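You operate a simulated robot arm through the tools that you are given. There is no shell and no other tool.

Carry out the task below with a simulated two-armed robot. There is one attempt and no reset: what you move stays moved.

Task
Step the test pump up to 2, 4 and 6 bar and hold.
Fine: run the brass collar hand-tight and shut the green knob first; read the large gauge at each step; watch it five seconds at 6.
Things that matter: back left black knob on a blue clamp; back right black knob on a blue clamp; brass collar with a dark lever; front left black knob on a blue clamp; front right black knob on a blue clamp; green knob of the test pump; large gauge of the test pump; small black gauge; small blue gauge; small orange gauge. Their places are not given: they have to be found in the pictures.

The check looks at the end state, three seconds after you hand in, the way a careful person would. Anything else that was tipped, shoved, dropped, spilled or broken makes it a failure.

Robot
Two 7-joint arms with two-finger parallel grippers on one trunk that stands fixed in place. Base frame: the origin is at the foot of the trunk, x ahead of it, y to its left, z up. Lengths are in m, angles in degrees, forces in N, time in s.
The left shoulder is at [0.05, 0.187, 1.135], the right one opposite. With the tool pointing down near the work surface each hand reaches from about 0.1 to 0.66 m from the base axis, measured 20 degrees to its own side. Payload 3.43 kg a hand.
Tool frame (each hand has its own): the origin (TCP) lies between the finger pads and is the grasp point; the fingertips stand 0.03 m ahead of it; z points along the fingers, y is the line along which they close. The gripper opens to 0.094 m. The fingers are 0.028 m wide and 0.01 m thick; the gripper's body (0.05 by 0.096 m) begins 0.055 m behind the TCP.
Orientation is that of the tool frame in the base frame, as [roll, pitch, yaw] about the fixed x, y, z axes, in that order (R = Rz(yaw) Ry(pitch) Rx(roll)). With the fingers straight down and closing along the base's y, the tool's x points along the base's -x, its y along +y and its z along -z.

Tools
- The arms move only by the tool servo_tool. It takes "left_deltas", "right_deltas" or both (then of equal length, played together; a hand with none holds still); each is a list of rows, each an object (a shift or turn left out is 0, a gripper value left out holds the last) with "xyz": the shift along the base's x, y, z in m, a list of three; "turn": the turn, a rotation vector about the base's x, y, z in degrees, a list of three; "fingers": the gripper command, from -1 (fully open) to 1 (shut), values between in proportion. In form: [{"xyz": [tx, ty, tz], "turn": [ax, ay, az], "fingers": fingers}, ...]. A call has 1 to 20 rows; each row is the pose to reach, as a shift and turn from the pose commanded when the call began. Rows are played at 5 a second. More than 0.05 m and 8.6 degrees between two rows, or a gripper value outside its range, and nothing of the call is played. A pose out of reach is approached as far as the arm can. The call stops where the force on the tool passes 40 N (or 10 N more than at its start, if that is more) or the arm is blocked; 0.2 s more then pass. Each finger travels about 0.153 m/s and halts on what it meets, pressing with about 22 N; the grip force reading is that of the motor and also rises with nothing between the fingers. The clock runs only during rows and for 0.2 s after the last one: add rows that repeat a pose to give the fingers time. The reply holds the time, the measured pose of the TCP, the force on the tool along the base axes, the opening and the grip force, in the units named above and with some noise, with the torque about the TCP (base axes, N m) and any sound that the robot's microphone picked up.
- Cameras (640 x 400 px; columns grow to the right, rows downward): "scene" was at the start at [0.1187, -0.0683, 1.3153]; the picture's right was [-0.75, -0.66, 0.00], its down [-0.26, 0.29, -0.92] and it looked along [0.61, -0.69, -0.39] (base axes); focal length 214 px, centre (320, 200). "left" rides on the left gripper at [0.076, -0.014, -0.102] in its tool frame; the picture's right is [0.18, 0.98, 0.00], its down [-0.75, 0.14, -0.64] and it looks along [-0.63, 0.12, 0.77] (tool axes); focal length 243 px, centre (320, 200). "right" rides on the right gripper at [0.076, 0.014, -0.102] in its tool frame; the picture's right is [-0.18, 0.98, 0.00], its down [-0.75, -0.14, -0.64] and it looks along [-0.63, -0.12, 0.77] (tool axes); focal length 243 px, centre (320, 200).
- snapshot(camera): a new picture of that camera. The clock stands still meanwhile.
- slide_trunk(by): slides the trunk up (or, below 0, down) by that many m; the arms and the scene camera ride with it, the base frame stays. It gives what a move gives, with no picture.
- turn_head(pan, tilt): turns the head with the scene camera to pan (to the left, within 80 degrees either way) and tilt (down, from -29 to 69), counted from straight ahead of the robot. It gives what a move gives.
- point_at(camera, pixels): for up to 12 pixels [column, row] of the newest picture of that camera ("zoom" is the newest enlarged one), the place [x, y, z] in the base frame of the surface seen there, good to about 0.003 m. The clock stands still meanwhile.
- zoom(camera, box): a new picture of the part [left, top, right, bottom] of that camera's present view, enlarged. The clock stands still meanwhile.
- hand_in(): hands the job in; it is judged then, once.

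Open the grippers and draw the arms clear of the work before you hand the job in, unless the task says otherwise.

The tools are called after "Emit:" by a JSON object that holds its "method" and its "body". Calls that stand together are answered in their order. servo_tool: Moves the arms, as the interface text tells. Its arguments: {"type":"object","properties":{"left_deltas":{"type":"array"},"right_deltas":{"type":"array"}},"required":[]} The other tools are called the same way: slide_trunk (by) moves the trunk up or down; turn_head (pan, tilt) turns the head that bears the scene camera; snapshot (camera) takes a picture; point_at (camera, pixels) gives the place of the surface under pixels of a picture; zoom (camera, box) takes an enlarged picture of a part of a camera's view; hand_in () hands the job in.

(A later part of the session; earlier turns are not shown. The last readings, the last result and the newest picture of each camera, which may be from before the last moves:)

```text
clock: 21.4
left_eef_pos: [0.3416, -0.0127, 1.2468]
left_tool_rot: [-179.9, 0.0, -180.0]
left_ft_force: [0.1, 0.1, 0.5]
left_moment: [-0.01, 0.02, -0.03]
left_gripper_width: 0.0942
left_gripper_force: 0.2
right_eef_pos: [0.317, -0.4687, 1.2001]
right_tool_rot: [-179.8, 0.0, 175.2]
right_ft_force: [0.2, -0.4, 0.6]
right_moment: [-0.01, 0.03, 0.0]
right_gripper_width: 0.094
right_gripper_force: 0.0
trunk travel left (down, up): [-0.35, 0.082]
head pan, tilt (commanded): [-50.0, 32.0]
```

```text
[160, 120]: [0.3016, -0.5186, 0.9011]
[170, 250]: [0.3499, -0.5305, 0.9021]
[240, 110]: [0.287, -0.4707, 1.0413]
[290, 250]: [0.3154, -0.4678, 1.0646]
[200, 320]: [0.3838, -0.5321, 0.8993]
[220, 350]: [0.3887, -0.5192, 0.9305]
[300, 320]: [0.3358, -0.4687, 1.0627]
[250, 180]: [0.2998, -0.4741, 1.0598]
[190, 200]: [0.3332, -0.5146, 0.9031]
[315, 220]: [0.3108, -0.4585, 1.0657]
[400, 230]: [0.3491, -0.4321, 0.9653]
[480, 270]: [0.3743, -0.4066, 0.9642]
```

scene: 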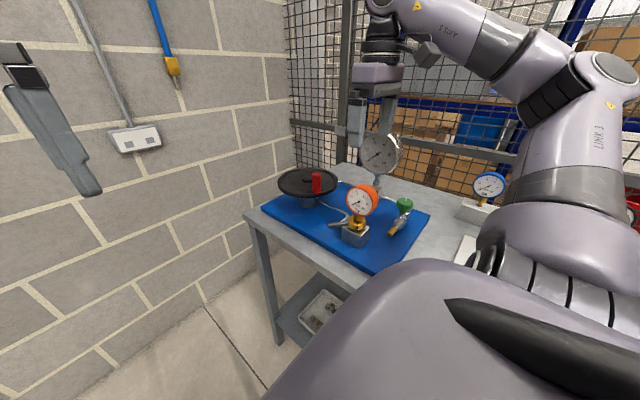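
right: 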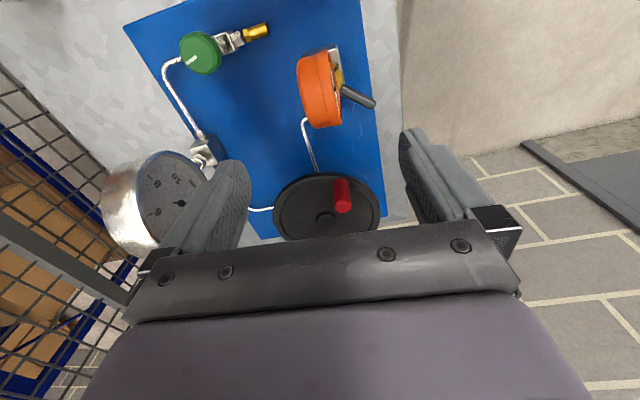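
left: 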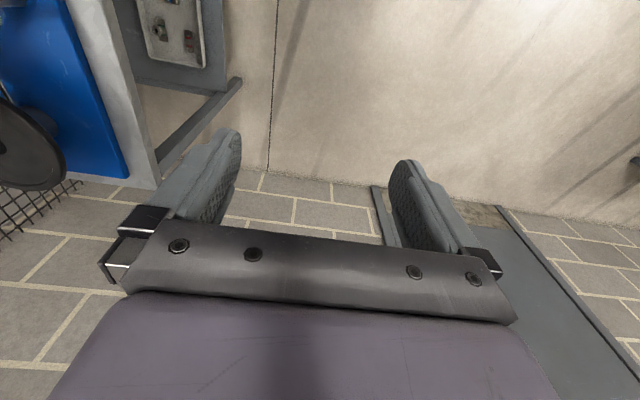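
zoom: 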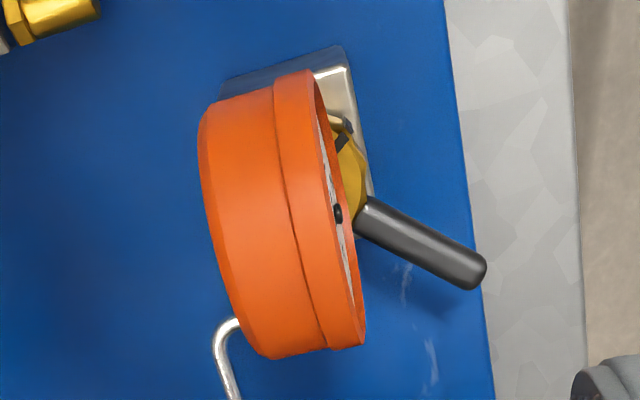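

I check the block's corners and the collar in the scene view to get the exact collar axis before gripping the gauge.

Emit:
{"method": "zoom", "body": {"camera": "scene", "box": [340, 200, 390, 250]}}

Emit:
{"method": "point_at", "body": {"camera": "zoom", "pixels": [[60, 150], [185, 232], [265, 135], [100, 160], [180, 220], [240, 150], [70, 180], [180, 250], [250, 200], [100, 110], [215, 120], [160, 135]]}}

```text
8.00 times, centred on (365, 225) of scene
```

zoom: 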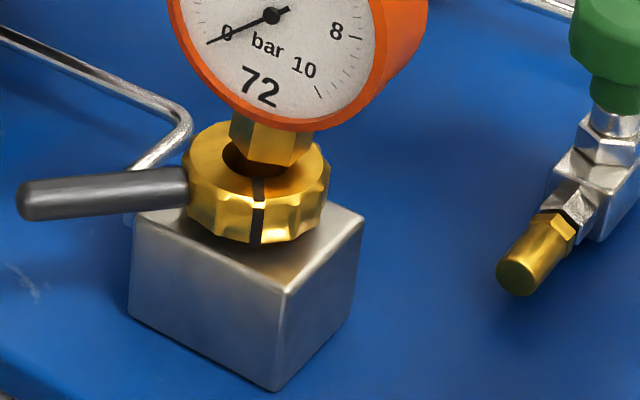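

```text
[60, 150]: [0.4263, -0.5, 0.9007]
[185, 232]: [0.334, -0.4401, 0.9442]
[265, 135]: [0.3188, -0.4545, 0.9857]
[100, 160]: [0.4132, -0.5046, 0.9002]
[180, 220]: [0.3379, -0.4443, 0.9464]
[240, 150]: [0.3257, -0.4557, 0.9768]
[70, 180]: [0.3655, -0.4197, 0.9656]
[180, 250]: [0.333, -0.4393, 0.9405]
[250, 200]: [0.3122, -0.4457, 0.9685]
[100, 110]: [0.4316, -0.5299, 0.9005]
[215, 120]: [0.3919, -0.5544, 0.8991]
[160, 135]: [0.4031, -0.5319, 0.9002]
```

I take the three visible top corners of the block and the collar outline points.

Emit:
{"method": "point_at", "body": {"camera": "zoom", "pixels": [[140, 215], [285, 285], [355, 215], [195, 190], [325, 190], [255, 235], [240, 165], [275, 170], [305, 160], [200, 160], [320, 160], [235, 240]]}}

```text
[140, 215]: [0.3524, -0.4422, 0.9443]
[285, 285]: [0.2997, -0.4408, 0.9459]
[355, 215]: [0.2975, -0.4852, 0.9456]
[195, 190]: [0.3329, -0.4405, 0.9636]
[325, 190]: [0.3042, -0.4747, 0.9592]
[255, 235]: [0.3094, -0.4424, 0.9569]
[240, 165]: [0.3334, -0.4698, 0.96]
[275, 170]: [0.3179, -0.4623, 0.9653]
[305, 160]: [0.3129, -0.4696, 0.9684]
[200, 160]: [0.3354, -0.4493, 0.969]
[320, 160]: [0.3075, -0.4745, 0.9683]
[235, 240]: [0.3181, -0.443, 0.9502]
```

The block gives the collar axis at (0.326,-0.467); the gauge centre now sits at about (0.317,-0.472). I descend with the fingers open front and back of the dial.

Emit:
{"method": "servo_tool", "body": {"right_deltas": [{"xyz": [0.002, 0.001, -0.04]}, {"xyz": [0.003, 0.0015, -0.08]}, {"xyz": [0.003, 0.0015, -0.11]}, {"xyz": [0.003, 0.0015, -0.14]}, {"xyz": [0.003, 0.0015, -0.163]}, {"xyz": [0.003, 0.0015, -0.163]}]}}

Emit:
{"method": "snapshot", "body": {"camera": "right"}}

Emit:
{"method": "zoom", "body": {"camera": "scene", "box": [320, 150, 440, 250]}}

```text
clock: 22.8
left_eef_pos: [0.3407, -0.012, 1.2469]
left_tool_rot: [-179.9, 0.1, -180.0]
left_ft_force: [0.6, -0.1, 0.5]
left_moment: [0.0, 0.0, 0.03]
left_gripper_width: 0.094
left_gripper_force: 0.0
right_eef_pos: [0.3204, -0.4681, 1.0376]
right_tool_rot: [-179.7, 0.2, 175.1]
right_ft_force: [0.0, -0.3, 0.3]
right_moment: [-0.04, 0.02, 0.02]
right_gripper_width: 0.0938
right_gripper_force: 0.0
trunk travel left (down, up): [-0.35, 0.082]
head pan, tilt (commanded): [-50.0, 32.0]
```

```text
taken
```

right: 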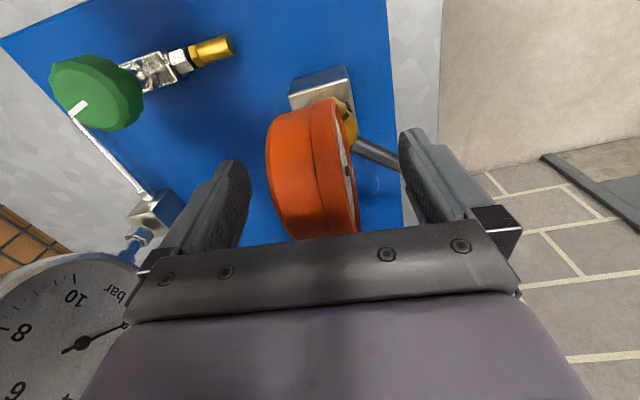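

```text
4.00 times, centred on (380, 200) of scene
```

zoom: 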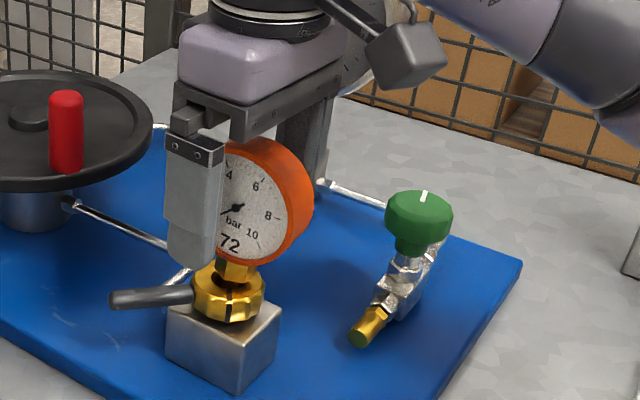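

The dial sits between the open fingers. I close them gently in steps so the back finger brings the dial forward to upright.

Emit:
{"method": "servo_tool", "body": {"right_deltas": [{"xyz": [0, 0, 0], "fingers": -0.3}, {"xyz": [0, 0, 0], "fingers": -0.1}, {"xyz": [0, 0, 0], "fingers": 0.02}, {"xyz": [0, 0, 0], "fingers": 0.08}, {"xyz": [0, 0, 0], "fingers": 0.12}, {"xyz": [0, 0, 0], "fingers": 0.16}, {"xyz": [0, 0, 0], "fingers": 0.2}, {"xyz": [0, 0, 0], "fingers": 0.2}]}}

Emit:
{"method": "snapshot", "body": {"camera": "right"}}

Emit:
{"method": "zoom", "body": {"camera": "scene", "box": [320, 150, 440, 250]}}

```text
clock: 24.6
left_eef_pos: [0.341, -0.0117, 1.2476]
left_tool_rot: [-180.0, 0.1, -179.8]
left_ft_force: [-0.5, 0.6, 0.4]
left_moment: [-0.01, 0.01, 0.01]
left_gripper_width: 0.0938
left_gripper_force: 0.0
right_eef_pos: [0.3205, -0.4677, 1.037]
right_tool_rot: [-179.7, 0.1, 175.1]
right_ft_force: [0.1, 0.9, 0.4]
right_moment: [0.0, -0.03, 0.0]
right_gripper_width: 0.0388
right_gripper_force: 1.0
trunk travel left (down, up): [-0.35, 0.082]
head pan, tilt (commanded): [-50.0, 32.0]
```

```text
taken
```

right: 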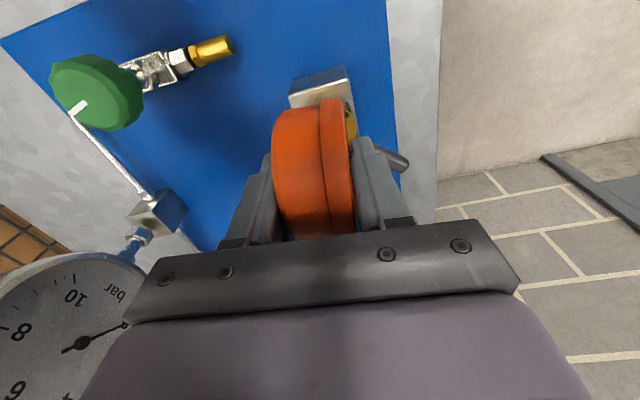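

```text
4.00 times, centred on (380, 200) of scene
```

zoom: 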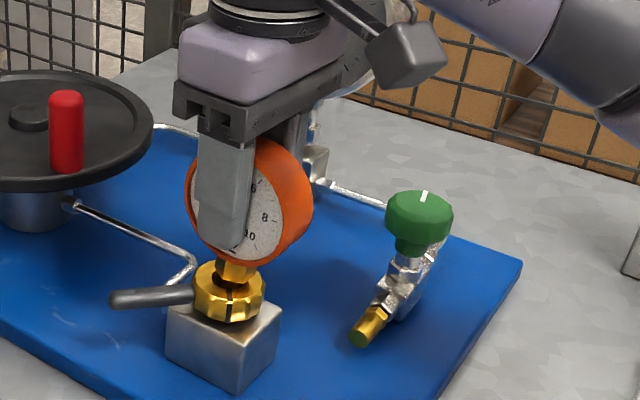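

The fingers hold the dial lightly at 0.039 m opening and it has come forward. I firm up the grip a little and then tip the gauge about 6° toward +x to bring it upright in that direction too.

Emit:
{"method": "servo_tool", "body": {"right_deltas": [{"xyz": [0, 0, 0], "fingers": 0.3}, {"xyz": [0, 0, 0], "fingers": 0.3}, {"xyz": [0, 0, 0], "fingers": 0.3}]}}

Emit:
{"method": "zoom", "body": {"camera": "scene", "box": [340, 170, 400, 240]}}

```text
clock: 25.4
left_eef_pos: [0.3426, -0.0121, 1.2477]
left_tool_rot: [-179.9, 0.1, -179.9]
left_ft_force: [-0.4, 0.3, 0.6]
left_moment: [-0.03, 0.01, 0.0]
left_gripper_width: 0.0939
left_gripper_force: 0.1
right_eef_pos: [0.3217, -0.4668, 1.0363]
right_tool_rot: [-179.8, 0.0, 175.1]
right_ft_force: [1.2, 5.3, -0.4]
right_moment: [0.41, -0.08, -0.01]
right_gripper_width: 0.0382
right_gripper_force: 22.4
trunk travel left (down, up): [-0.35, 0.082]
head pan, tilt (commanded): [-50.0, 32.0]
```

```text
5.71 times, centred on (370, 205) of scene
```

zoom: 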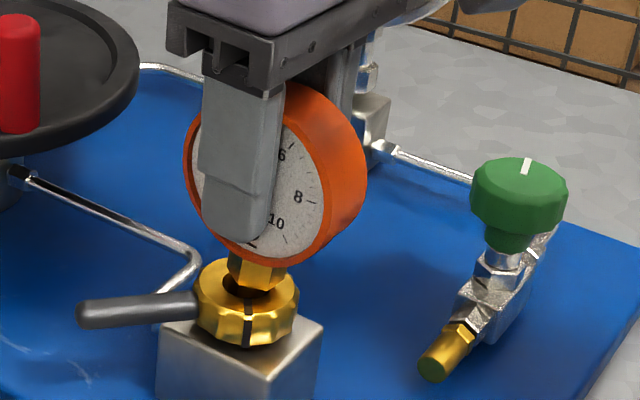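

Grip is firm (22 N); the +5 N in y says the gauge wants to sit slightly further forward. I tip it toward +x in small steps while letting y come forward 2 mm.

Emit:
{"method": "servo_tool", "body": {"right_deltas": [{"xyz": [0.0025, 0.001, 0.0002], "turn": [0, 2, 0], "fingers": 0.3}, {"xyz": [0.005, 0.002, 0.0003], "turn": [0, 4, 0]}, {"xyz": [0.005, 0.002, 0.0003], "turn": [0, 4, 0]}]}}

Emit:
{"method": "zoom", "body": {"camera": "scene", "box": [340, 170, 400, 240]}}

```text
clock: 26.2
left_eef_pos: [0.341, -0.0132, 1.2463]
left_tool_rot: [-179.8, 0.0, -179.9]
left_ft_force: [-0.3, 0.6, 0.0]
left_moment: [-0.02, -0.02, 0.02]
left_gripper_width: 0.0942
left_gripper_force: 0.0
right_eef_pos: [0.3256, -0.4649, 1.0396]
right_tool_rot: [-179.4, -4.1, 174.9]
right_ft_force: [1.0, 1.3, -1.4]
right_moment: [0.13, -0.07, 0.02]
right_gripper_width: 0.0371
right_gripper_force: 21.7
trunk travel left (down, up): [-0.35, 0.082]
head pan, tilt (commanded): [-50.0, 32.0]
```

```text
5.71 times, centred on (370, 205) of scene
```

zoom: 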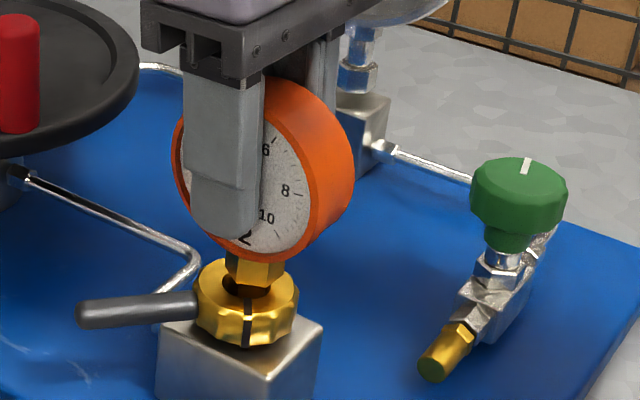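

The right rim is now ~1.3 px right of its original place (376.1 vs 374.9), so about 3 mm of lean remains. I tip another 2°.

Emit:
{"method": "servo_tool", "body": {"right_deltas": [{"xyz": [0.0013, 0.0005, 0.0], "turn": [0, 1, 0], "fingers": 0.3}, {"xyz": [0.0027, 0.001, -0.001], "turn": [0, 2, 0]}, {"xyz": [0.0027, 0.001, -0.002], "turn": [0, 2, 0]}]}}

Emit:
{"method": "zoom", "body": {"camera": "scene", "box": [340, 170, 400, 240]}}

Emit:
{"method": "zoom", "body": {"camera": "right", "box": [220, 60, 440, 250]}}

```text
clock: 27.0
left_eef_pos: [0.3413, -0.0116, 1.2463]
left_tool_rot: [-179.8, 0.0, -179.8]
left_ft_force: [0.1, 0.1, 0.6]
left_moment: [0.01, -0.01, -0.02]
left_gripper_width: 0.0939
left_gripper_force: 0.1
right_eef_pos: [0.3299, -0.4642, 1.0375]
right_tool_rot: [-179.3, -5.9, 175.0]
right_ft_force: [3.3, -0.2, -0.8]
right_moment: [0.0, -0.4, 0.02]
right_gripper_width: 0.0372
right_gripper_force: 22.0
trunk travel left (down, up): [-0.35, 0.082]
head pan, tilt (commanded): [-50.0, 32.0]
```

```text
5.71 times, centred on (370, 205) of scene
```

zoom: 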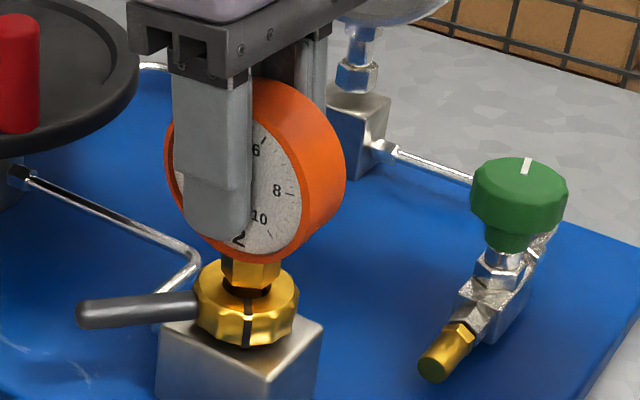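

```text
2.11 times, centred on (330, 155) of right
```

zoom: 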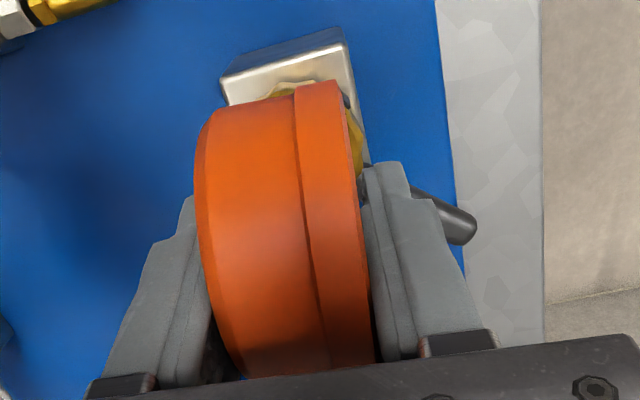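

The gauge's rim matches its original place (374.4/342.5 px vs 374.9/342.5) and the hex sits centred in the collar. I release it evenly and check that it stays.

Emit:
{"method": "servo_tool", "body": {"right_deltas": [{"xyz": [-0.001, 0, 0], "fingers": 0.22}, {"xyz": [-0.001, 0, 0], "fingers": 0.18}, {"xyz": [-0.001, 0, 0], "fingers": 0.1}, {"xyz": [-0.001, 0, 0], "fingers": 0.0}, {"xyz": [-0.001, 0, 0], "fingers": -0.3}, {"xyz": [-0.001, 0, 0], "fingers": -0.8}]}}

Emit:
{"method": "zoom", "body": {"camera": "scene", "box": [340, 170, 400, 240]}}

Emit:
{"method": "zoom", "body": {"camera": "right", "box": [220, 60, 440, 250]}}

```text
clock: 28.4
left_eef_pos: [0.3423, -0.0136, 1.2461]
left_tool_rot: [-179.9, 0.0, -179.9]
left_ft_force: [0.1, 0.6, 0.4]
left_moment: [-0.01, 0.02, -0.03]
left_gripper_width: 0.0939
left_gripper_force: 0.0
right_eef_pos: [0.3272, -0.4635, 1.0372]
right_tool_rot: [-179.3, -5.9, 175.0]
right_ft_force: [-0.1, -0.1, 0.5]
right_moment: [0.01, 0.04, 0.01]
right_gripper_width: 0.0847
right_gripper_force: 0.1
trunk travel left (down, up): [-0.35, 0.082]
head pan, tilt (commanded): [-50.0, 32.0]
```

```text
5.71 times, centred on (370, 205) of scene
```

zoom: 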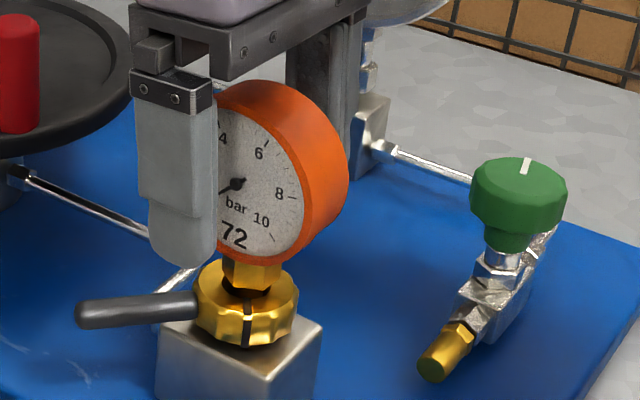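

```text
2.11 times, centred on (330, 155) of right
```

zoom: 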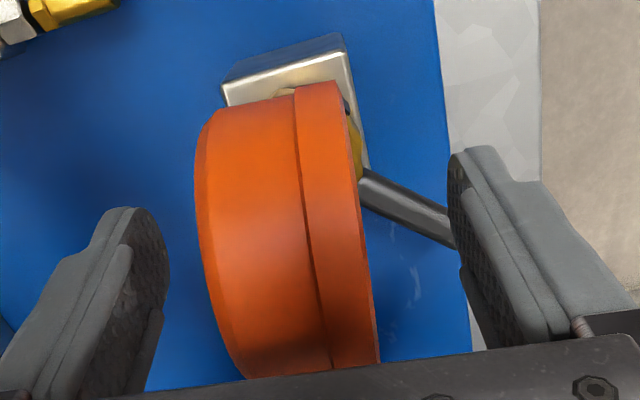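

The gauge stands upright in its original place (needle pin at 355.5,202.2 as at the start). I lift the hand straight up, then level and turn it back for the lever.

Emit:
{"method": "servo_tool", "body": {"right_deltas": [{"xyz": [0, 0, 0.03], "fingers": -1}, {"xyz": [0, 0, 0.07]}, {"xyz": [0, 0, 0.11], "turn": [0, -3, 0]}, {"xyz": [0, 0.02, 0.15], "turn": [0, -6, 0]}, {"xyz": [0, 0.05, 0.16], "turn": [0, -6, 0]}, {"xyz": [0, 0.05, 0.16], "turn": [0, -6, 0]}]}}

Emit:
{"method": "servo_tool", "body": {"right_deltas": [{"xyz": [0, 0.01, 0], "turn": [0, 0, -8]}, {"xyz": [0, 0.02, 0], "turn": [0, 0, -16]}, {"xyz": [0, 0.03, 0], "turn": [0, 0, -24]}, {"xyz": [0, 0.04, 0], "turn": [0, 0, -32], "fingers": 1}, {"xyz": [0, 0.05, 0], "turn": [0, 0, -40]}, {"xyz": [0, 0.06, 0], "turn": [0, 0, -48]}, {"xyz": [0, 0.065, 0], "turn": [0, 0, -56]}, {"xyz": [0, 0.065, 0], "turn": [0, 0, -64]}, {"xyz": [0, 0.065, 0], "turn": [0, 0, -72]}, {"xyz": [0, 0.065, 0], "turn": [0, 0, -80]}, {"xyz": [0, 0.065, 0], "turn": [0, 0, -88]}, {"xyz": [0, 0.065, 0], "turn": [0, 0, -96]}, {"xyz": [0, 0.065, 0], "turn": [0, 0, -105]}, {"xyz": [0, 0.065, 0], "turn": [0, 0, -105]}]}}

Emit:
{"method": "zoom", "body": {"camera": "scene", "box": [270, 140, 430, 250]}}

```text
clock: 29.8
left_eef_pos: [0.3424, -0.0132, 1.2466]
left_tool_rot: [-179.9, 0.0, -179.8]
left_ft_force: [-0.4, 0.8, -0.2]
left_moment: [0.02, 0.0, -0.02]
left_gripper_width: 0.094
left_gripper_force: 0.0
right_eef_pos: [0.3315, -0.4124, 1.1971]
right_tool_rot: [-179.8, 0.0, 175.2]
right_ft_force: [0.9, -0.2, 0.2]
right_moment: [0.02, 0.01, 0.01]
right_gripper_width: 0.094
right_gripper_force: 0.1
trunk travel left (down, up): [-0.35, 0.082]
head pan, tilt (commanded): [-50.0, 32.0]
```

```text
refused: row 13 steps farther than a row can; nothing moved
```

```text
3.64 times, centred on (350, 195) of scene
```

zoom: 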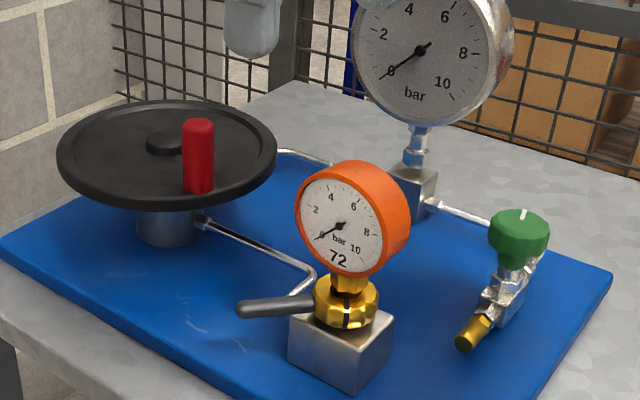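

The gauge is upright. The turn was refused for one too-large step; I resend it with even steps, and measure the wheel and handle meanwhile.

Emit:
{"method": "servo_tool", "body": {"right_deltas": [{"xyz": [0, 0.01, 0], "turn": [0, 0, -8]}, {"xyz": [0, 0.02, 0], "turn": [0, 0, -16]}, {"xyz": [0, 0.03, 0], "turn": [0, 0, -24]}, {"xyz": [0, 0.04, 0], "turn": [0, 0, -32], "fingers": 1}, {"xyz": [0, 0.05, 0], "turn": [0, 0, -40]}, {"xyz": [0, 0.06, 0], "turn": [0, 0, -48]}, {"xyz": [0, 0.065, 0], "turn": [0, 0, -56]}, {"xyz": [0, 0.065, 0], "turn": [0, 0, -64]}, {"xyz": [0, 0.065, 0], "turn": [0, 0, -72]}, {"xyz": [0, 0.065, 0], "turn": [0, 0, -80]}, {"xyz": [0, 0.065, 0], "turn": [0, 0, -88]}, {"xyz": [0, 0.065, 0], "turn": [0, 0, -96]}, {"xyz": [0, 0.065, 0], "turn": [0, 0, -104]}, {"xyz": [0, 0.065, 0], "turn": [0, 0, -105]}]}}

Emit:
{"method": "point_at", "body": {"camera": "zoom", "pixels": [[170, 145], [60, 160], [165, 105], [272, 150], [150, 200], [198, 125], [197, 185], [165, 230], [230, 190], [90, 185], [175, 138], [200, 160]]}}

```text
clock: 32.8
left_eef_pos: [0.3428, -0.0124, 1.2471]
left_tool_rot: [-179.8, 0.0, -180.0]
left_ft_force: [0.9, -0.3, -0.2]
left_moment: [0.01, 0.03, 0.03]
left_gripper_width: 0.0943
left_gripper_force: 0.1
right_eef_pos: [0.3258, -0.3488, 1.1969]
right_tool_rot: [-179.8, 0.0, 70.0]
right_ft_force: [0.1, 0.3, 0.9]
right_moment: [-0.02, -0.03, 0.01]
right_gripper_width: 0.0
right_gripper_force: 21.8
trunk travel left (down, up): [-0.35, 0.082]
head pan, tilt (commanded): [-50.0, 32.0]
```

```text
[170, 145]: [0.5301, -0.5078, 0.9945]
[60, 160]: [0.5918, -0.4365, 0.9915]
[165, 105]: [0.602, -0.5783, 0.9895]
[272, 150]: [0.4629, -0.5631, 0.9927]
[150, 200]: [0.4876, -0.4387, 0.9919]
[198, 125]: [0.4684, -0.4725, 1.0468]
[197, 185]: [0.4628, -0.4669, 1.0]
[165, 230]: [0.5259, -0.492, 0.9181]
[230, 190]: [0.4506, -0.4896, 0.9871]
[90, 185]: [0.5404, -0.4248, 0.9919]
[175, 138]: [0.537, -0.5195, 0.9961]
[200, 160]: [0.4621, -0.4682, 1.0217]
```

The hand has yaw 70° with fingers shut; the wheel centre is (0.539,-0.513), handle at about (0.468,-0.475), radius 0.079. I now tilt the hand 30° and descend with the shut fingers behind the lever (start point 0.351,-0.390).

Emit:
{"method": "servo_tool", "body": {"right_deltas": [{"xyz": [0.006, -0.01, -0.03], "turn": [-7.05, 2.57, 0], "fingers": 1}, {"xyz": [0.012, -0.02, -0.06], "turn": [-14.1, 5.15, 0]}, {"xyz": [0.018, -0.03, -0.09], "turn": [-21.2, 7.7, 0]}, {"xyz": [0.024, -0.04, -0.12], "turn": [-28.2, 10.3, 0]}, {"xyz": [0.025, -0.041, -0.16], "turn": [-28.2, 10.3, 0]}, {"xyz": [0.025, -0.041, -0.195], "turn": [-28.2, 10.3, 0]}, {"xyz": [0.025, -0.041, -0.225], "turn": [-28.2, 10.3, 0]}, {"xyz": [0.025, -0.041, -0.225], "turn": [-28.2, 10.3, 0]}]}}

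Emit:
{"method": "snapshot", "body": {"camera": "right"}}

Emit:
{"method": "zoom", "body": {"camera": "scene", "box": [270, 140, 430, 250]}}

```text
clock: 34.6
left_eef_pos: [0.3408, -0.0118, 1.2483]
left_tool_rot: [-179.9, 0.0, -179.9]
left_ft_force: [-1.5, -0.6, -0.5]
left_moment: [-0.02, 0.0, -0.01]
left_gripper_width: 0.0937
left_gripper_force: 0.1
right_eef_pos: [0.3503, -0.3899, 0.97]
right_tool_rot: [-179.6, 30.0, 70.2]
right_ft_force: [0.7, 0.2, 0.7]
right_moment: [0.0, 0.0, -0.01]
right_gripper_width: 0.0001
right_gripper_force: 21.6
trunk travel left (down, up): [-0.35, 0.082]
head pan, tilt (commanded): [-50.0, 32.0]
```

```text
taken
```

right: 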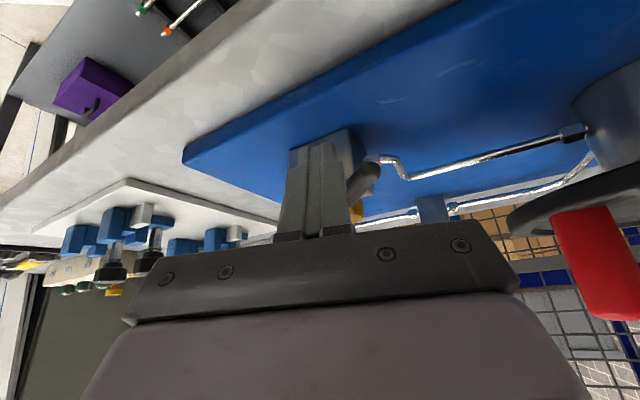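

```text
3.64 times, centred on (350, 195) of scene
```

zoom: 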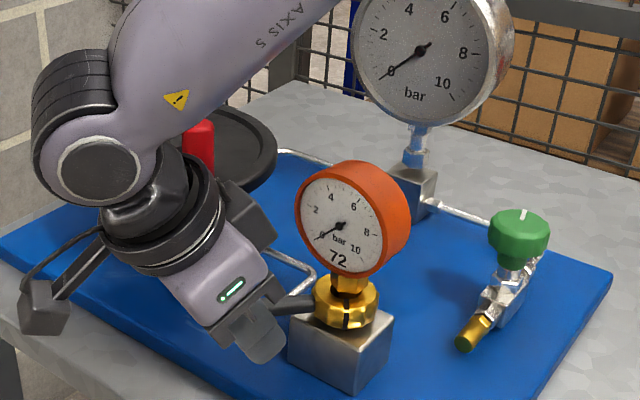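

The shut fingers stand behind the lever and nothing else is touched. I push the lever on along its circle to about 80°.

Emit:
{"method": "servo_tool", "body": {"right_deltas": [{"xyz": [0.008, -0.0055, 0]}, {"xyz": [0.0151, -0.0107, 0]}, {"xyz": [0.0207, -0.0144, 0]}, {"xyz": [0.026, -0.0187, 0]}, {"xyz": [0.031, -0.0232, 0]}, {"xyz": [0.0356, -0.0283, 0]}, {"xyz": [0.0395, -0.0337, 0]}, {"xyz": [0.043, -0.0394, 0]}, {"xyz": [0.0461, -0.0455, 0]}]}}

Emit:
{"method": "zoom", "body": {"camera": "scene", "box": [270, 140, 430, 250]}}

Emit:
{"method": "snapshot", "body": {"camera": "right"}}

```text
clock: 36.0
left_eef_pos: [0.3416, -0.0117, 1.2464]
left_tool_rot: [-179.9, 0.0, -179.9]
left_ft_force: [-0.1, 0.5, 0.1]
left_moment: [0.04, 0.02, 0.0]
left_gripper_width: 0.0941
left_gripper_force: 0.0
right_eef_pos: [0.3817, -0.4099, 0.9686]
right_tool_rot: [-178.1, 29.6, 70.6]
right_ft_force: [-5.5, 11.8, 2.4]
right_moment: [0.13, 0.09, -0.12]
right_gripper_width: 0.0
right_gripper_force: 21.8
trunk travel left (down, up): [-0.35, 0.082]
head pan, tilt (commanded): [-50.0, 32.0]
stopped in row 7 (right hand): the force on the tool passed its limit at 45 N (the readings are from after the stop); the commanded pose is now the measured one
```

```text
3.64 times, centred on (350, 195) of scene
```

zoom: 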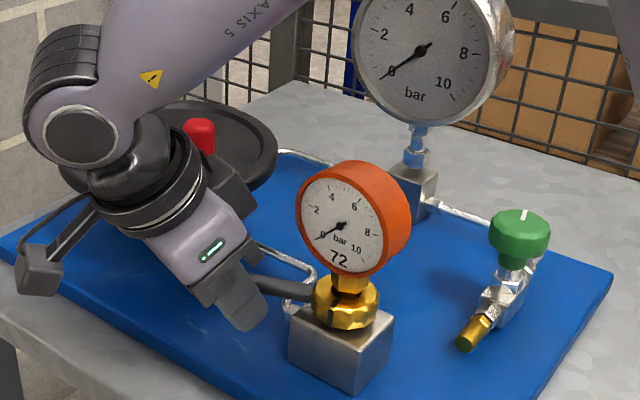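

```text
taken
```

right: 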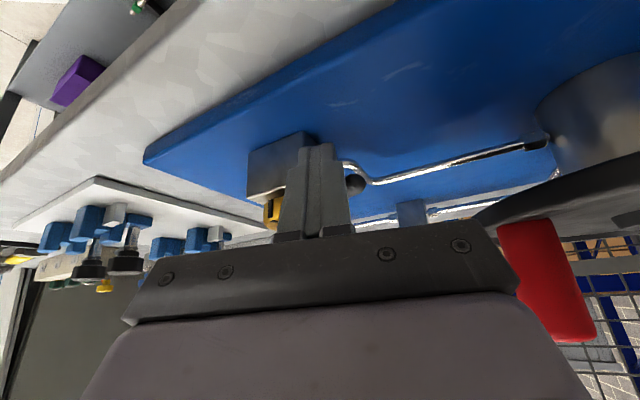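

The push stopped with 45 N at the lever at about 60°: the collar has come tight (over 3 N·m), and the gauge still stands upright. I back the fingers off the lever and lift clear.

Emit:
{"method": "servo_tool", "body": {"right_deltas": [{"xyz": [-0.008, 0.008, 0.0]}, {"xyz": [-0.015, 0.015, 0.005]}, {"xyz": [-0.02, 0.02, 0.035]}, {"xyz": [-0.025, 0.025, 0.07]}, {"xyz": [-0.03, 0.03, 0.11]}, {"xyz": [-0.04, 0.03, 0.15]}, {"xyz": [-0.06, 0.03, 0.18]}]}}

Emit:
{"method": "zoom", "body": {"camera": "scene", "box": [330, 170, 430, 250]}}

Emit:
{"method": "point_at", "body": {"camera": "zoom", "pixels": [[80, 255], [110, 262], [140, 268], [60, 250], [215, 240], [200, 290], [205, 160], [240, 200]]}}

```text
clock: 37.6
left_eef_pos: [0.3403, -0.0126, 1.2462]
left_tool_rot: [-180.0, 0.0, -179.9]
left_ft_force: [0.2, 1.1, -0.6]
left_moment: [-0.02, -0.02, 0.04]
left_gripper_width: 0.094
left_gripper_force: 0.1
right_eef_pos: [0.3236, -0.3816, 1.151]
right_tool_rot: [-178.3, 29.7, 70.5]
right_ft_force: [0.5, 0.9, -0.4]
right_moment: [-0.01, -0.01, -0.01]
right_gripper_width: 0.0
right_gripper_force: 22.3
trunk travel left (down, up): [-0.35, 0.082]
head pan, tilt (commanded): [-50.0, 32.0]
```

```text
5.00 times, centred on (380, 210) of scene
```

zoom: 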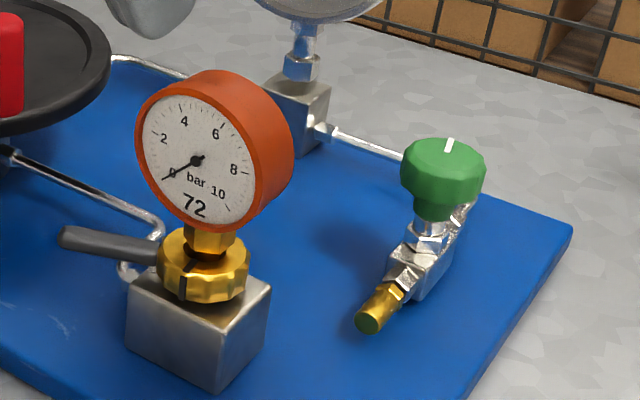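

```text
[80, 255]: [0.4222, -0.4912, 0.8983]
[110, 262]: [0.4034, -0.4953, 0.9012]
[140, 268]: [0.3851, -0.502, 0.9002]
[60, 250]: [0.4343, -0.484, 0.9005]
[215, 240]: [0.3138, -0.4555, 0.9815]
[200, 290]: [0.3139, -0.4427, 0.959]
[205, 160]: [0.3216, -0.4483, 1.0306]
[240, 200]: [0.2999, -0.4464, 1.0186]
```

The lever now points from (160,250) to (65,238) in the zoom; I measure it to get the angle and see whether it is truly at the end.

Emit:
{"method": "point_at", "body": {"camera": "zoom", "pixels": [[70, 238], [90, 240], [110, 243], [130, 246], [150, 248]]}}

Emit:
{"method": "snapshot", "body": {"camera": "right"}}

```text
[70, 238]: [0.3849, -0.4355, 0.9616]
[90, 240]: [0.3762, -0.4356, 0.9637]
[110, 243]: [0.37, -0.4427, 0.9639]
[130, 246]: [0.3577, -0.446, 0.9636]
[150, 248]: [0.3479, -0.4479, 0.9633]
```

```text
taken
```

right: 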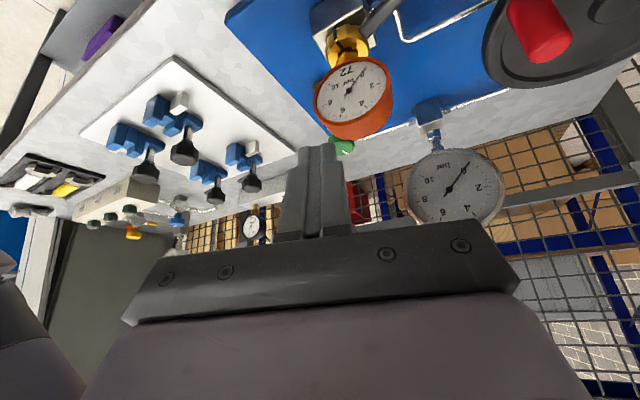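

The lever stands at ~65° from its start, tight. Next is the green knob: I raise the hand and level it, then turn to yaw 180° on the way to a place above the knob.

Emit:
{"method": "servo_tool", "body": {"right_deltas": [{"xyz": [-0.01, 0.0, 0.015], "turn": [7.05, -2.57, 0]}, {"xyz": [-0.02, 0.0, 0.03], "turn": [14.1, -5.15, 0]}, {"xyz": [-0.03, 0.0, 0.045], "turn": [21.2, -7.7, 0]}, {"xyz": [-0.04, -0.01, 0.05], "turn": [28.0, -10.2, 0]}, {"xyz": [-0.06, -0.03, 0.05], "turn": [28.0, -10.2, 0]}, {"xyz": [-0.06, -0.03, 0.05], "turn": [28.0, -10.2, 0]}]}}

Emit:
{"method": "servo_tool", "body": {"right_deltas": [{"xyz": [0, -0.01, 0], "turn": [0, 0, 8]}, {"xyz": [0, -0.02, 0], "turn": [0, 0, 16]}, {"xyz": [-0.005, -0.03, 0], "turn": [0, 0, 24]}, {"xyz": [-0.01, -0.045, 0], "turn": [0, 0, 32]}, {"xyz": [-0.015, -0.06, 0], "turn": [0, 0, 40]}, {"xyz": [-0.02, -0.075, 0], "turn": [0, 0, 48]}, {"xyz": [-0.02, -0.09, 0], "turn": [0, 0, 56]}, {"xyz": [-0.02, -0.105, 0], "turn": [0, 0, 64]}, {"xyz": [-0.02, -0.12, 0], "turn": [0, 0, 72]}, {"xyz": [-0.02, -0.135, 0], "turn": [0, 0, 80], "fingers": -1}, {"xyz": [-0.02, -0.15, 0], "turn": [0, 0, 88]}, {"xyz": [-0.02, -0.16, 0], "turn": [0, 0, 96]}, {"xyz": [-0.02, -0.165, 0], "turn": [0, 0, 104]}, {"xyz": [-0.02, -0.165, 0], "turn": [0, 0, 110]}, {"xyz": [-0.02, -0.165, 0], "turn": [0, 0, 110]}]}}

Emit:
{"method": "snapshot", "body": {"camera": "right"}}

Emit:
{"method": "snapshot", "body": {"camera": "scene"}}

```text
clock: 39.0
left_eef_pos: [0.3423, -0.0124, 1.2464]
left_tool_rot: [-179.9, 0.0, -179.8]
left_ft_force: [1.0, 0.3, 0.8]
left_moment: [0.0, 0.02, 0.0]
left_gripper_width: 0.0938
left_gripper_force: 0.0
right_eef_pos: [0.2622, -0.4102, 1.1989]
right_tool_rot: [-178.6, 0.0, 70.3]
right_ft_force: [0.4, -0.2, -0.2]
right_moment: [0.0, 0.01, -0.02]
right_gripper_width: 0.0
right_gripper_force: 21.9
trunk travel left (down, up): [-0.35, 0.082]
head pan, tilt (commanded): [-50.0, 32.0]
```

```text
clock: 42.2
left_eef_pos: [0.3422, -0.012, 1.2469]
left_tool_rot: [-179.9, 0.0, -179.9]
left_ft_force: [-0.9, -0.4, 0.1]
left_moment: [-0.03, -0.01, 0.0]
left_gripper_width: 0.0938
left_gripper_force: 0.1
right_eef_pos: [0.2578, -0.512, 1.1737]
right_tool_rot: [-178.6, 0.0, -179.6]
right_ft_force: [-0.2, 0.1, -0.6]
right_moment: [0.01, 0.05, 0.02]
right_gripper_width: 0.094
right_gripper_force: 0.1
right hand out of reach, approached as far as the arm can: row 12, 13, 14, 15
trunk travel left (down, up): [-0.35, 0.082]
head pan, tilt (commanded): [-50.0, 32.0]
```

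```text
taken
```

right: 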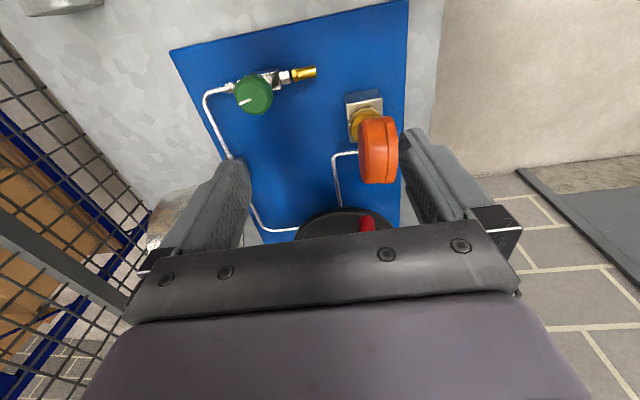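

```text
taken
```

scene: 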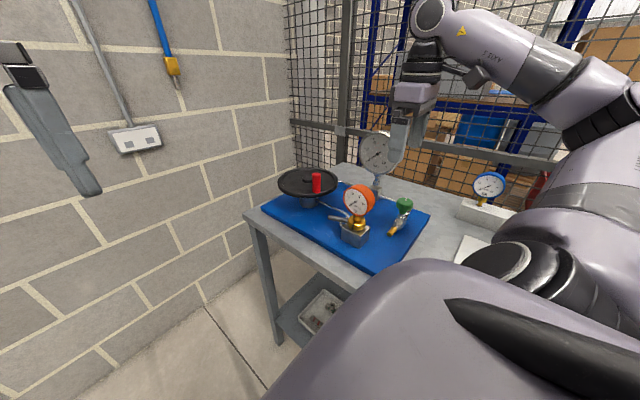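

The hand stopped short at y≈-0.512 at this height. I check how close the elbow (dark joint at 505,262 in the scene) is to the bench things and measure the knob.

Emit:
{"method": "point_at", "body": {"camera": "scene", "pixels": [[500, 262], [470, 262], [530, 270], [540, 245], [580, 230], [600, 260], [490, 245], [475, 245]]}}

Emit:
{"method": "point_at", "body": {"camera": "right", "pixels": [[254, 96], [240, 98], [268, 92], [254, 80], [254, 112], [245, 85], [265, 108], [275, 75], [310, 72]]}}

Emit:
{"method": "zoom", "body": {"camera": "right", "box": [190, 50, 330, 140]}}

```text
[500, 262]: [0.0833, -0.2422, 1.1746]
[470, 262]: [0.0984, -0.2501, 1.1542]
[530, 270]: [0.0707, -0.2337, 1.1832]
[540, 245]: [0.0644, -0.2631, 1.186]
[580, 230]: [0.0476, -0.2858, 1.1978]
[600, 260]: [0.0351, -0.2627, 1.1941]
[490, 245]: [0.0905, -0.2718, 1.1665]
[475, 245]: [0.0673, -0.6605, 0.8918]
```

```text
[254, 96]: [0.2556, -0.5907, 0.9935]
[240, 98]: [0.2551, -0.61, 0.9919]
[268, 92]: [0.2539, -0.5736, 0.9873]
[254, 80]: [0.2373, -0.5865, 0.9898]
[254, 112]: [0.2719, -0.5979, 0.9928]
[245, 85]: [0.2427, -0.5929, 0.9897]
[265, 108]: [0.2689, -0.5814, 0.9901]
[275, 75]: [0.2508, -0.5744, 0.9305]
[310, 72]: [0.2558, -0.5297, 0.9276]
```

```text
4.44 times, centred on (260, 95) of right
```

zoom: 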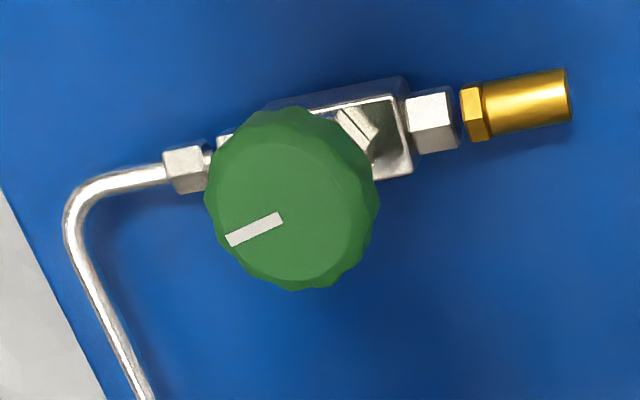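

The knob centre is (0.2545,-0.592), top z≈0.992, radius ≈0.0185; its white mark points to about −71° (from +x). The elbow is high and clear. I move over the knob, lowering at the same time to gain reach.

Emit:
{"method": "servo_tool", "body": {"right_deltas": [{"xyz": [-0.001, -0.015, -0.025], "fingers": -0.2}, {"xyz": [-0.002, -0.035, -0.05]}, {"xyz": [-0.003, -0.055, -0.075]}, {"xyz": [-0.003, -0.075, -0.09]}, {"xyz": [-0.003, -0.08, -0.095]}, {"xyz": [-0.003, -0.08, -0.095]}]}}

Emit:
{"method": "snapshot", "body": {"camera": "right"}}

```text
clock: 43.6
left_eef_pos: [0.3411, -0.0121, 1.2476]
left_tool_rot: [-180.0, 0.1, -179.9]
left_ft_force: [0.6, -1.1, 0.6]
left_moment: [0.0, 0.0, 0.01]
left_gripper_width: 0.0939
left_gripper_force: 0.0
right_eef_pos: [0.2697, -0.5281, 1.1117]
right_tool_rot: [-178.5, -0.2, -179.6]
right_ft_force: [-0.4, -0.2, -0.3]
right_moment: [-0.01, -0.03, 0.03]
right_gripper_width: 0.0567
right_gripper_force: 0.0
right hand out of reach, approached as far as the arm can: row 1, 2, 3, 4, 5, 6
trunk travel left (down, up): [-0.35, 0.082]
head pan, tilt (commanded): [-50.0, 32.0]
```

```text
taken
```

right: 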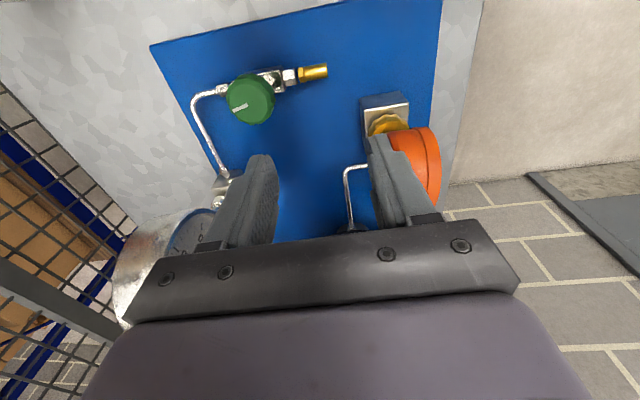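

The arm is limited at this yaw and has drifted toward the orange gauge, so I raise a little, back away in −x and turn the hand to a more natural yaw (~140°) for this direction.

Emit:
{"method": "servo_tool", "body": {"right_deltas": [{"xyz": [-0.005, 0.0, 0.015], "turn": [0, 0, -8]}, {"xyz": [-0.01, 0.0, 0.02], "turn": [0, 0, -16]}, {"xyz": [-0.015, -0.005, 0.02], "turn": [0, 0, -24]}, {"xyz": [-0.015, -0.015, 0.015], "turn": [0, 0, -32]}, {"xyz": [-0.015, -0.03, 0.01], "turn": [0, 0, -40]}, {"xyz": [-0.015, -0.03, 0.01], "turn": [0, 0, -40]}]}}

Emit:
{"method": "snapshot", "body": {"camera": "right"}}

```text
clock: 45.0
left_eef_pos: [0.342, -0.012, 1.2473]
left_tool_rot: [-179.9, 0.0, -180.0]
left_ft_force: [0.1, -0.8, -0.5]
left_moment: [0.01, 0.0, 0.02]
left_gripper_width: 0.0941
left_gripper_force: 0.0
right_eef_pos: [0.2593, -0.5579, 1.1237]
right_tool_rot: [-178.6, -0.1, 140.3]
right_ft_force: [0.4, 0.2, -0.1]
right_moment: [0.0, -0.01, -0.02]
right_gripper_width: 0.0563
right_gripper_force: 0.0
trunk travel left (down, up): [-0.35, 0.082]
head pan, tilt (commanded): [-50.0, 32.0]
```

```text
taken
```

right: 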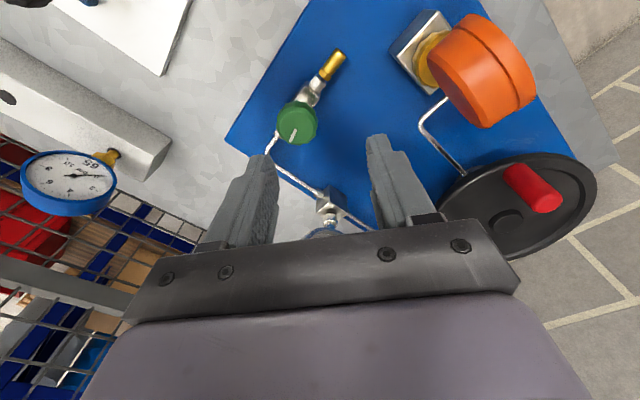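

The hand is free now at yaw 140°. I move over the knob and stop above it to check the alignment.

Emit:
{"method": "servo_tool", "body": {"right_deltas": [{"xyz": [-0.002, -0.015, -0.025]}, {"xyz": [-0.0048, -0.034, -0.05]}, {"xyz": [-0.0048, -0.034, -0.075]}, {"xyz": [-0.0048, -0.034, -0.09]}, {"xyz": [-0.0048, -0.034, -0.09]}]}}

Emit:
{"method": "snapshot", "body": {"camera": "right"}}

Emit:
{"method": "zoom", "body": {"camera": "scene", "box": [350, 140, 470, 250]}}

```text
clock: 46.2
left_eef_pos: [0.3417, -0.0124, 1.2467]
left_tool_rot: [-179.8, 0.0, -179.9]
left_ft_force: [0.0, 0.2, 1.0]
left_moment: [-0.04, 0.0, -0.02]
left_gripper_width: 0.0939
left_gripper_force: 0.1
right_eef_pos: [0.256, -0.5888, 1.0316]
right_tool_rot: [-178.6, -0.1, 140.4]
right_ft_force: [-0.3, 0.2, -0.3]
right_moment: [0.0, 0.02, 0.0]
right_gripper_width: 0.0567
right_gripper_force: 0.1
trunk travel left (down, up): [-0.35, 0.082]
head pan, tilt (commanded): [-50.0, 32.0]
```

```text
taken
```

right: 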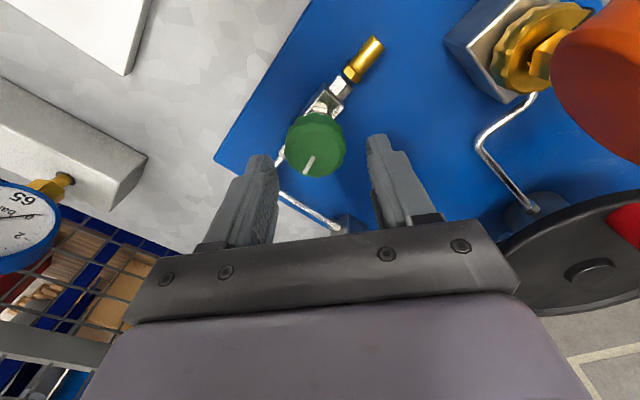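

```text
3.64 times, centred on (410, 195) of scene
```

zoom: 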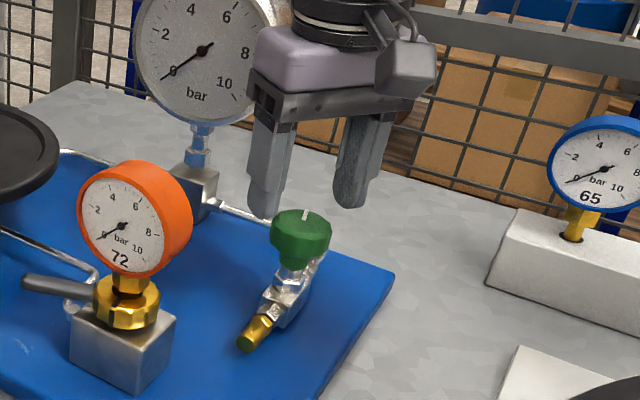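

I measure the knob top again from this closer view to centre the fingers on it.

Emit:
{"method": "zoom", "body": {"camera": "right", "box": [270, 95, 360, 195]}}

Emit:
{"method": "point_at", "body": {"camera": "right", "pixels": [[290, 145], [343, 150], [316, 116], [318, 174], [316, 145], [300, 125], [335, 125], [298, 165], [336, 167]]}}

```text
4.00 times, centred on (315, 145) of right
```

zoom: 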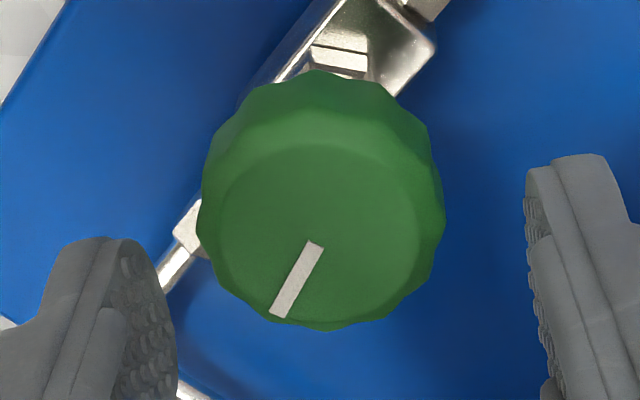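

```text
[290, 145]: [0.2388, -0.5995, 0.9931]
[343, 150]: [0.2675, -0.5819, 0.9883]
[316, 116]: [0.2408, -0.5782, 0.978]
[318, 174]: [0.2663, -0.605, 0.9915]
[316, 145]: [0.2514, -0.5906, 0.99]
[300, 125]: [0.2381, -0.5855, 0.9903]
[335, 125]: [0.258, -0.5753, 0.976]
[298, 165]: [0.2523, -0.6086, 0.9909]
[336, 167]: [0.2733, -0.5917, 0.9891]
```

The knob's top centre is at (0.2555,-0.593). I shift 4 mm and descend so that the pads straddle the knob.

Emit:
{"method": "servo_tool", "body": {"right_deltas": [{"xyz": [-0.0005, -0.004, -0.01]}, {"xyz": [-0.0005, -0.004, -0.025]}, {"xyz": [-0.0005, -0.004, -0.037]}, {"xyz": [-0.0005, -0.004, -0.046]}, {"xyz": [-0.0005, -0.004, -0.046]}]}}

Emit:
{"method": "snapshot", "body": {"camera": "right"}}

Emit:
{"method": "zoom", "body": {"camera": "scene", "box": [350, 140, 470, 250]}}

```text
clock: 47.4
left_eef_pos: [0.3415, -0.0118, 1.2465]
left_tool_rot: [-180.0, 0.1, -179.8]
left_ft_force: [-0.9, 0.5, -0.4]
left_moment: [0.02, -0.01, -0.01]
left_gripper_width: 0.0938
left_gripper_force: 0.1
right_eef_pos: [0.2551, -0.5941, 0.9862]
right_tool_rot: [-178.6, -0.2, 140.4]
right_ft_force: [-0.2, 0.2, 0.8]
right_moment: [0.04, 0.0, 0.0]
right_gripper_width: 0.0567
right_gripper_force: 0.1
trunk travel left (down, up): [-0.35, 0.082]
head pan, tilt (commanded): [-50.0, 32.0]
```

```text
taken
```

right: 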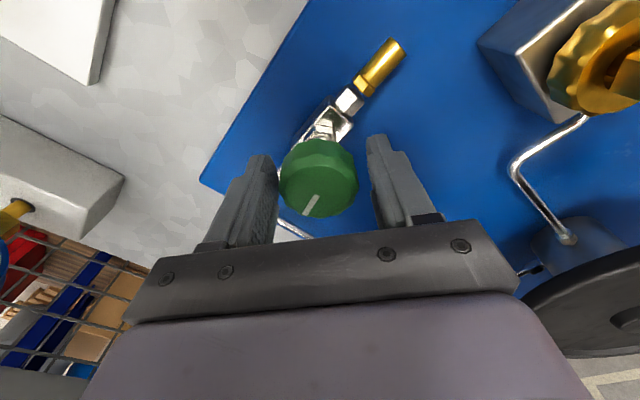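

```text
3.64 times, centred on (410, 195) of scene
```

zoom: 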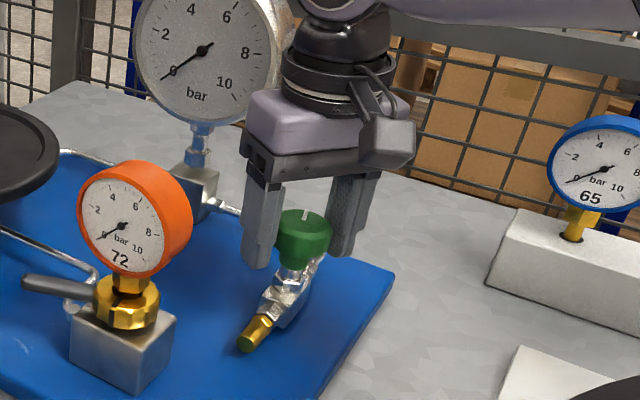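

The knob (320,180) is centred between the pads. I close on it in steps.

Emit:
{"method": "servo_tool", "body": {"right_deltas": [{"xyz": [0, 0, 0], "fingers": 0.05}, {"xyz": [0, 0, 0], "fingers": 0.15}, {"xyz": [0, 0, 0], "fingers": 0.25}, {"xyz": [0, 0, 0], "fingers": 0.5}, {"xyz": [0, 0, 0], "fingers": 0.5}]}}

Emit:
{"method": "snapshot", "body": {"camera": "right"}}

```text
clock: 48.6
left_eef_pos: [0.341, -0.0121, 1.2466]
left_tool_rot: [-179.9, 0.0, -179.8]
left_ft_force: [-0.1, 0.1, 0.2]
left_moment: [-0.04, 0.03, 0.01]
left_gripper_width: 0.094
left_gripper_force: 0.0
right_eef_pos: [0.2553, -0.5952, 0.9873]
right_tool_rot: [-178.6, -0.1, 140.4]
right_ft_force: [-2.0, -2.3, -1.4]
right_moment: [-0.12, 0.22, -0.04]
right_gripper_width: 0.0412
right_gripper_force: 44.8
trunk travel left (down, up): [-0.35, 0.082]
head pan, tilt (commanded): [-50.0, 32.0]
```

```text
taken
```

right: 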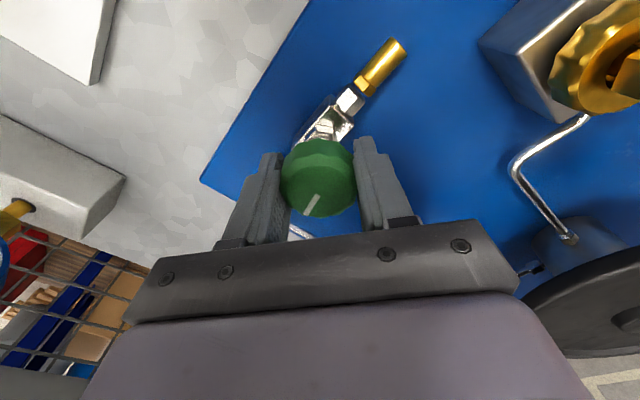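

The knob is held (0.041 m). I turn it clockwise from above, 16° at first, watching the torque.

Emit:
{"method": "servo_tool", "body": {"right_deltas": [{"xyz": [-0.0003, -0.0004, 0], "turn": [0, 0, -4], "fingers": 0.5}, {"xyz": [-0.0003, -0.0004, 0], "turn": [0, 0, -8]}, {"xyz": [-0.0003, -0.0004, 0], "turn": [0, 0, -12]}, {"xyz": [-0.0003, -0.0004, 0], "turn": [0, 0, -16]}]}}

Emit:
{"method": "zoom", "body": {"camera": "right", "box": [230, 110, 410, 240]}}

```text
clock: 49.6
left_eef_pos: [0.3416, -0.0129, 1.247]
left_tool_rot: [-179.8, 0.0, -179.9]
left_ft_force: [-0.6, -0.2, -0.2]
left_moment: [-0.03, 0.01, 0.02]
left_gripper_width: 0.0939
left_gripper_force: 0.0
right_eef_pos: [0.2555, -0.5956, 0.9857]
right_tool_rot: [-178.7, -0.2, 124.4]
right_ft_force: [-5.8, 3.5, -7.4]
right_moment: [-1.11, -0.6, 0.1]
right_gripper_width: 0.0413
right_gripper_force: 44.7
trunk travel left (down, up): [-0.35, 0.082]
head pan, tilt (commanded): [-50.0, 32.0]
```

```text
3.08 times, centred on (320, 175) of right
```

zoom: 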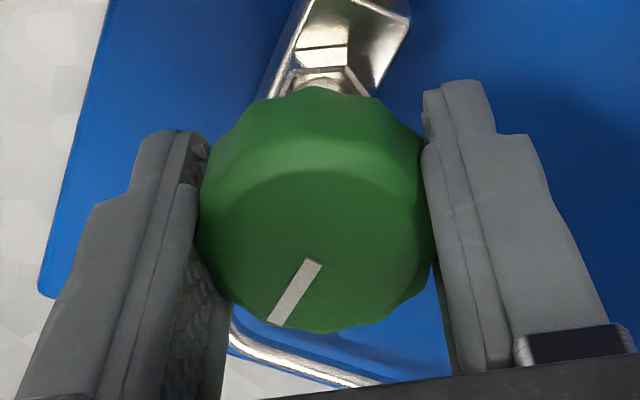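

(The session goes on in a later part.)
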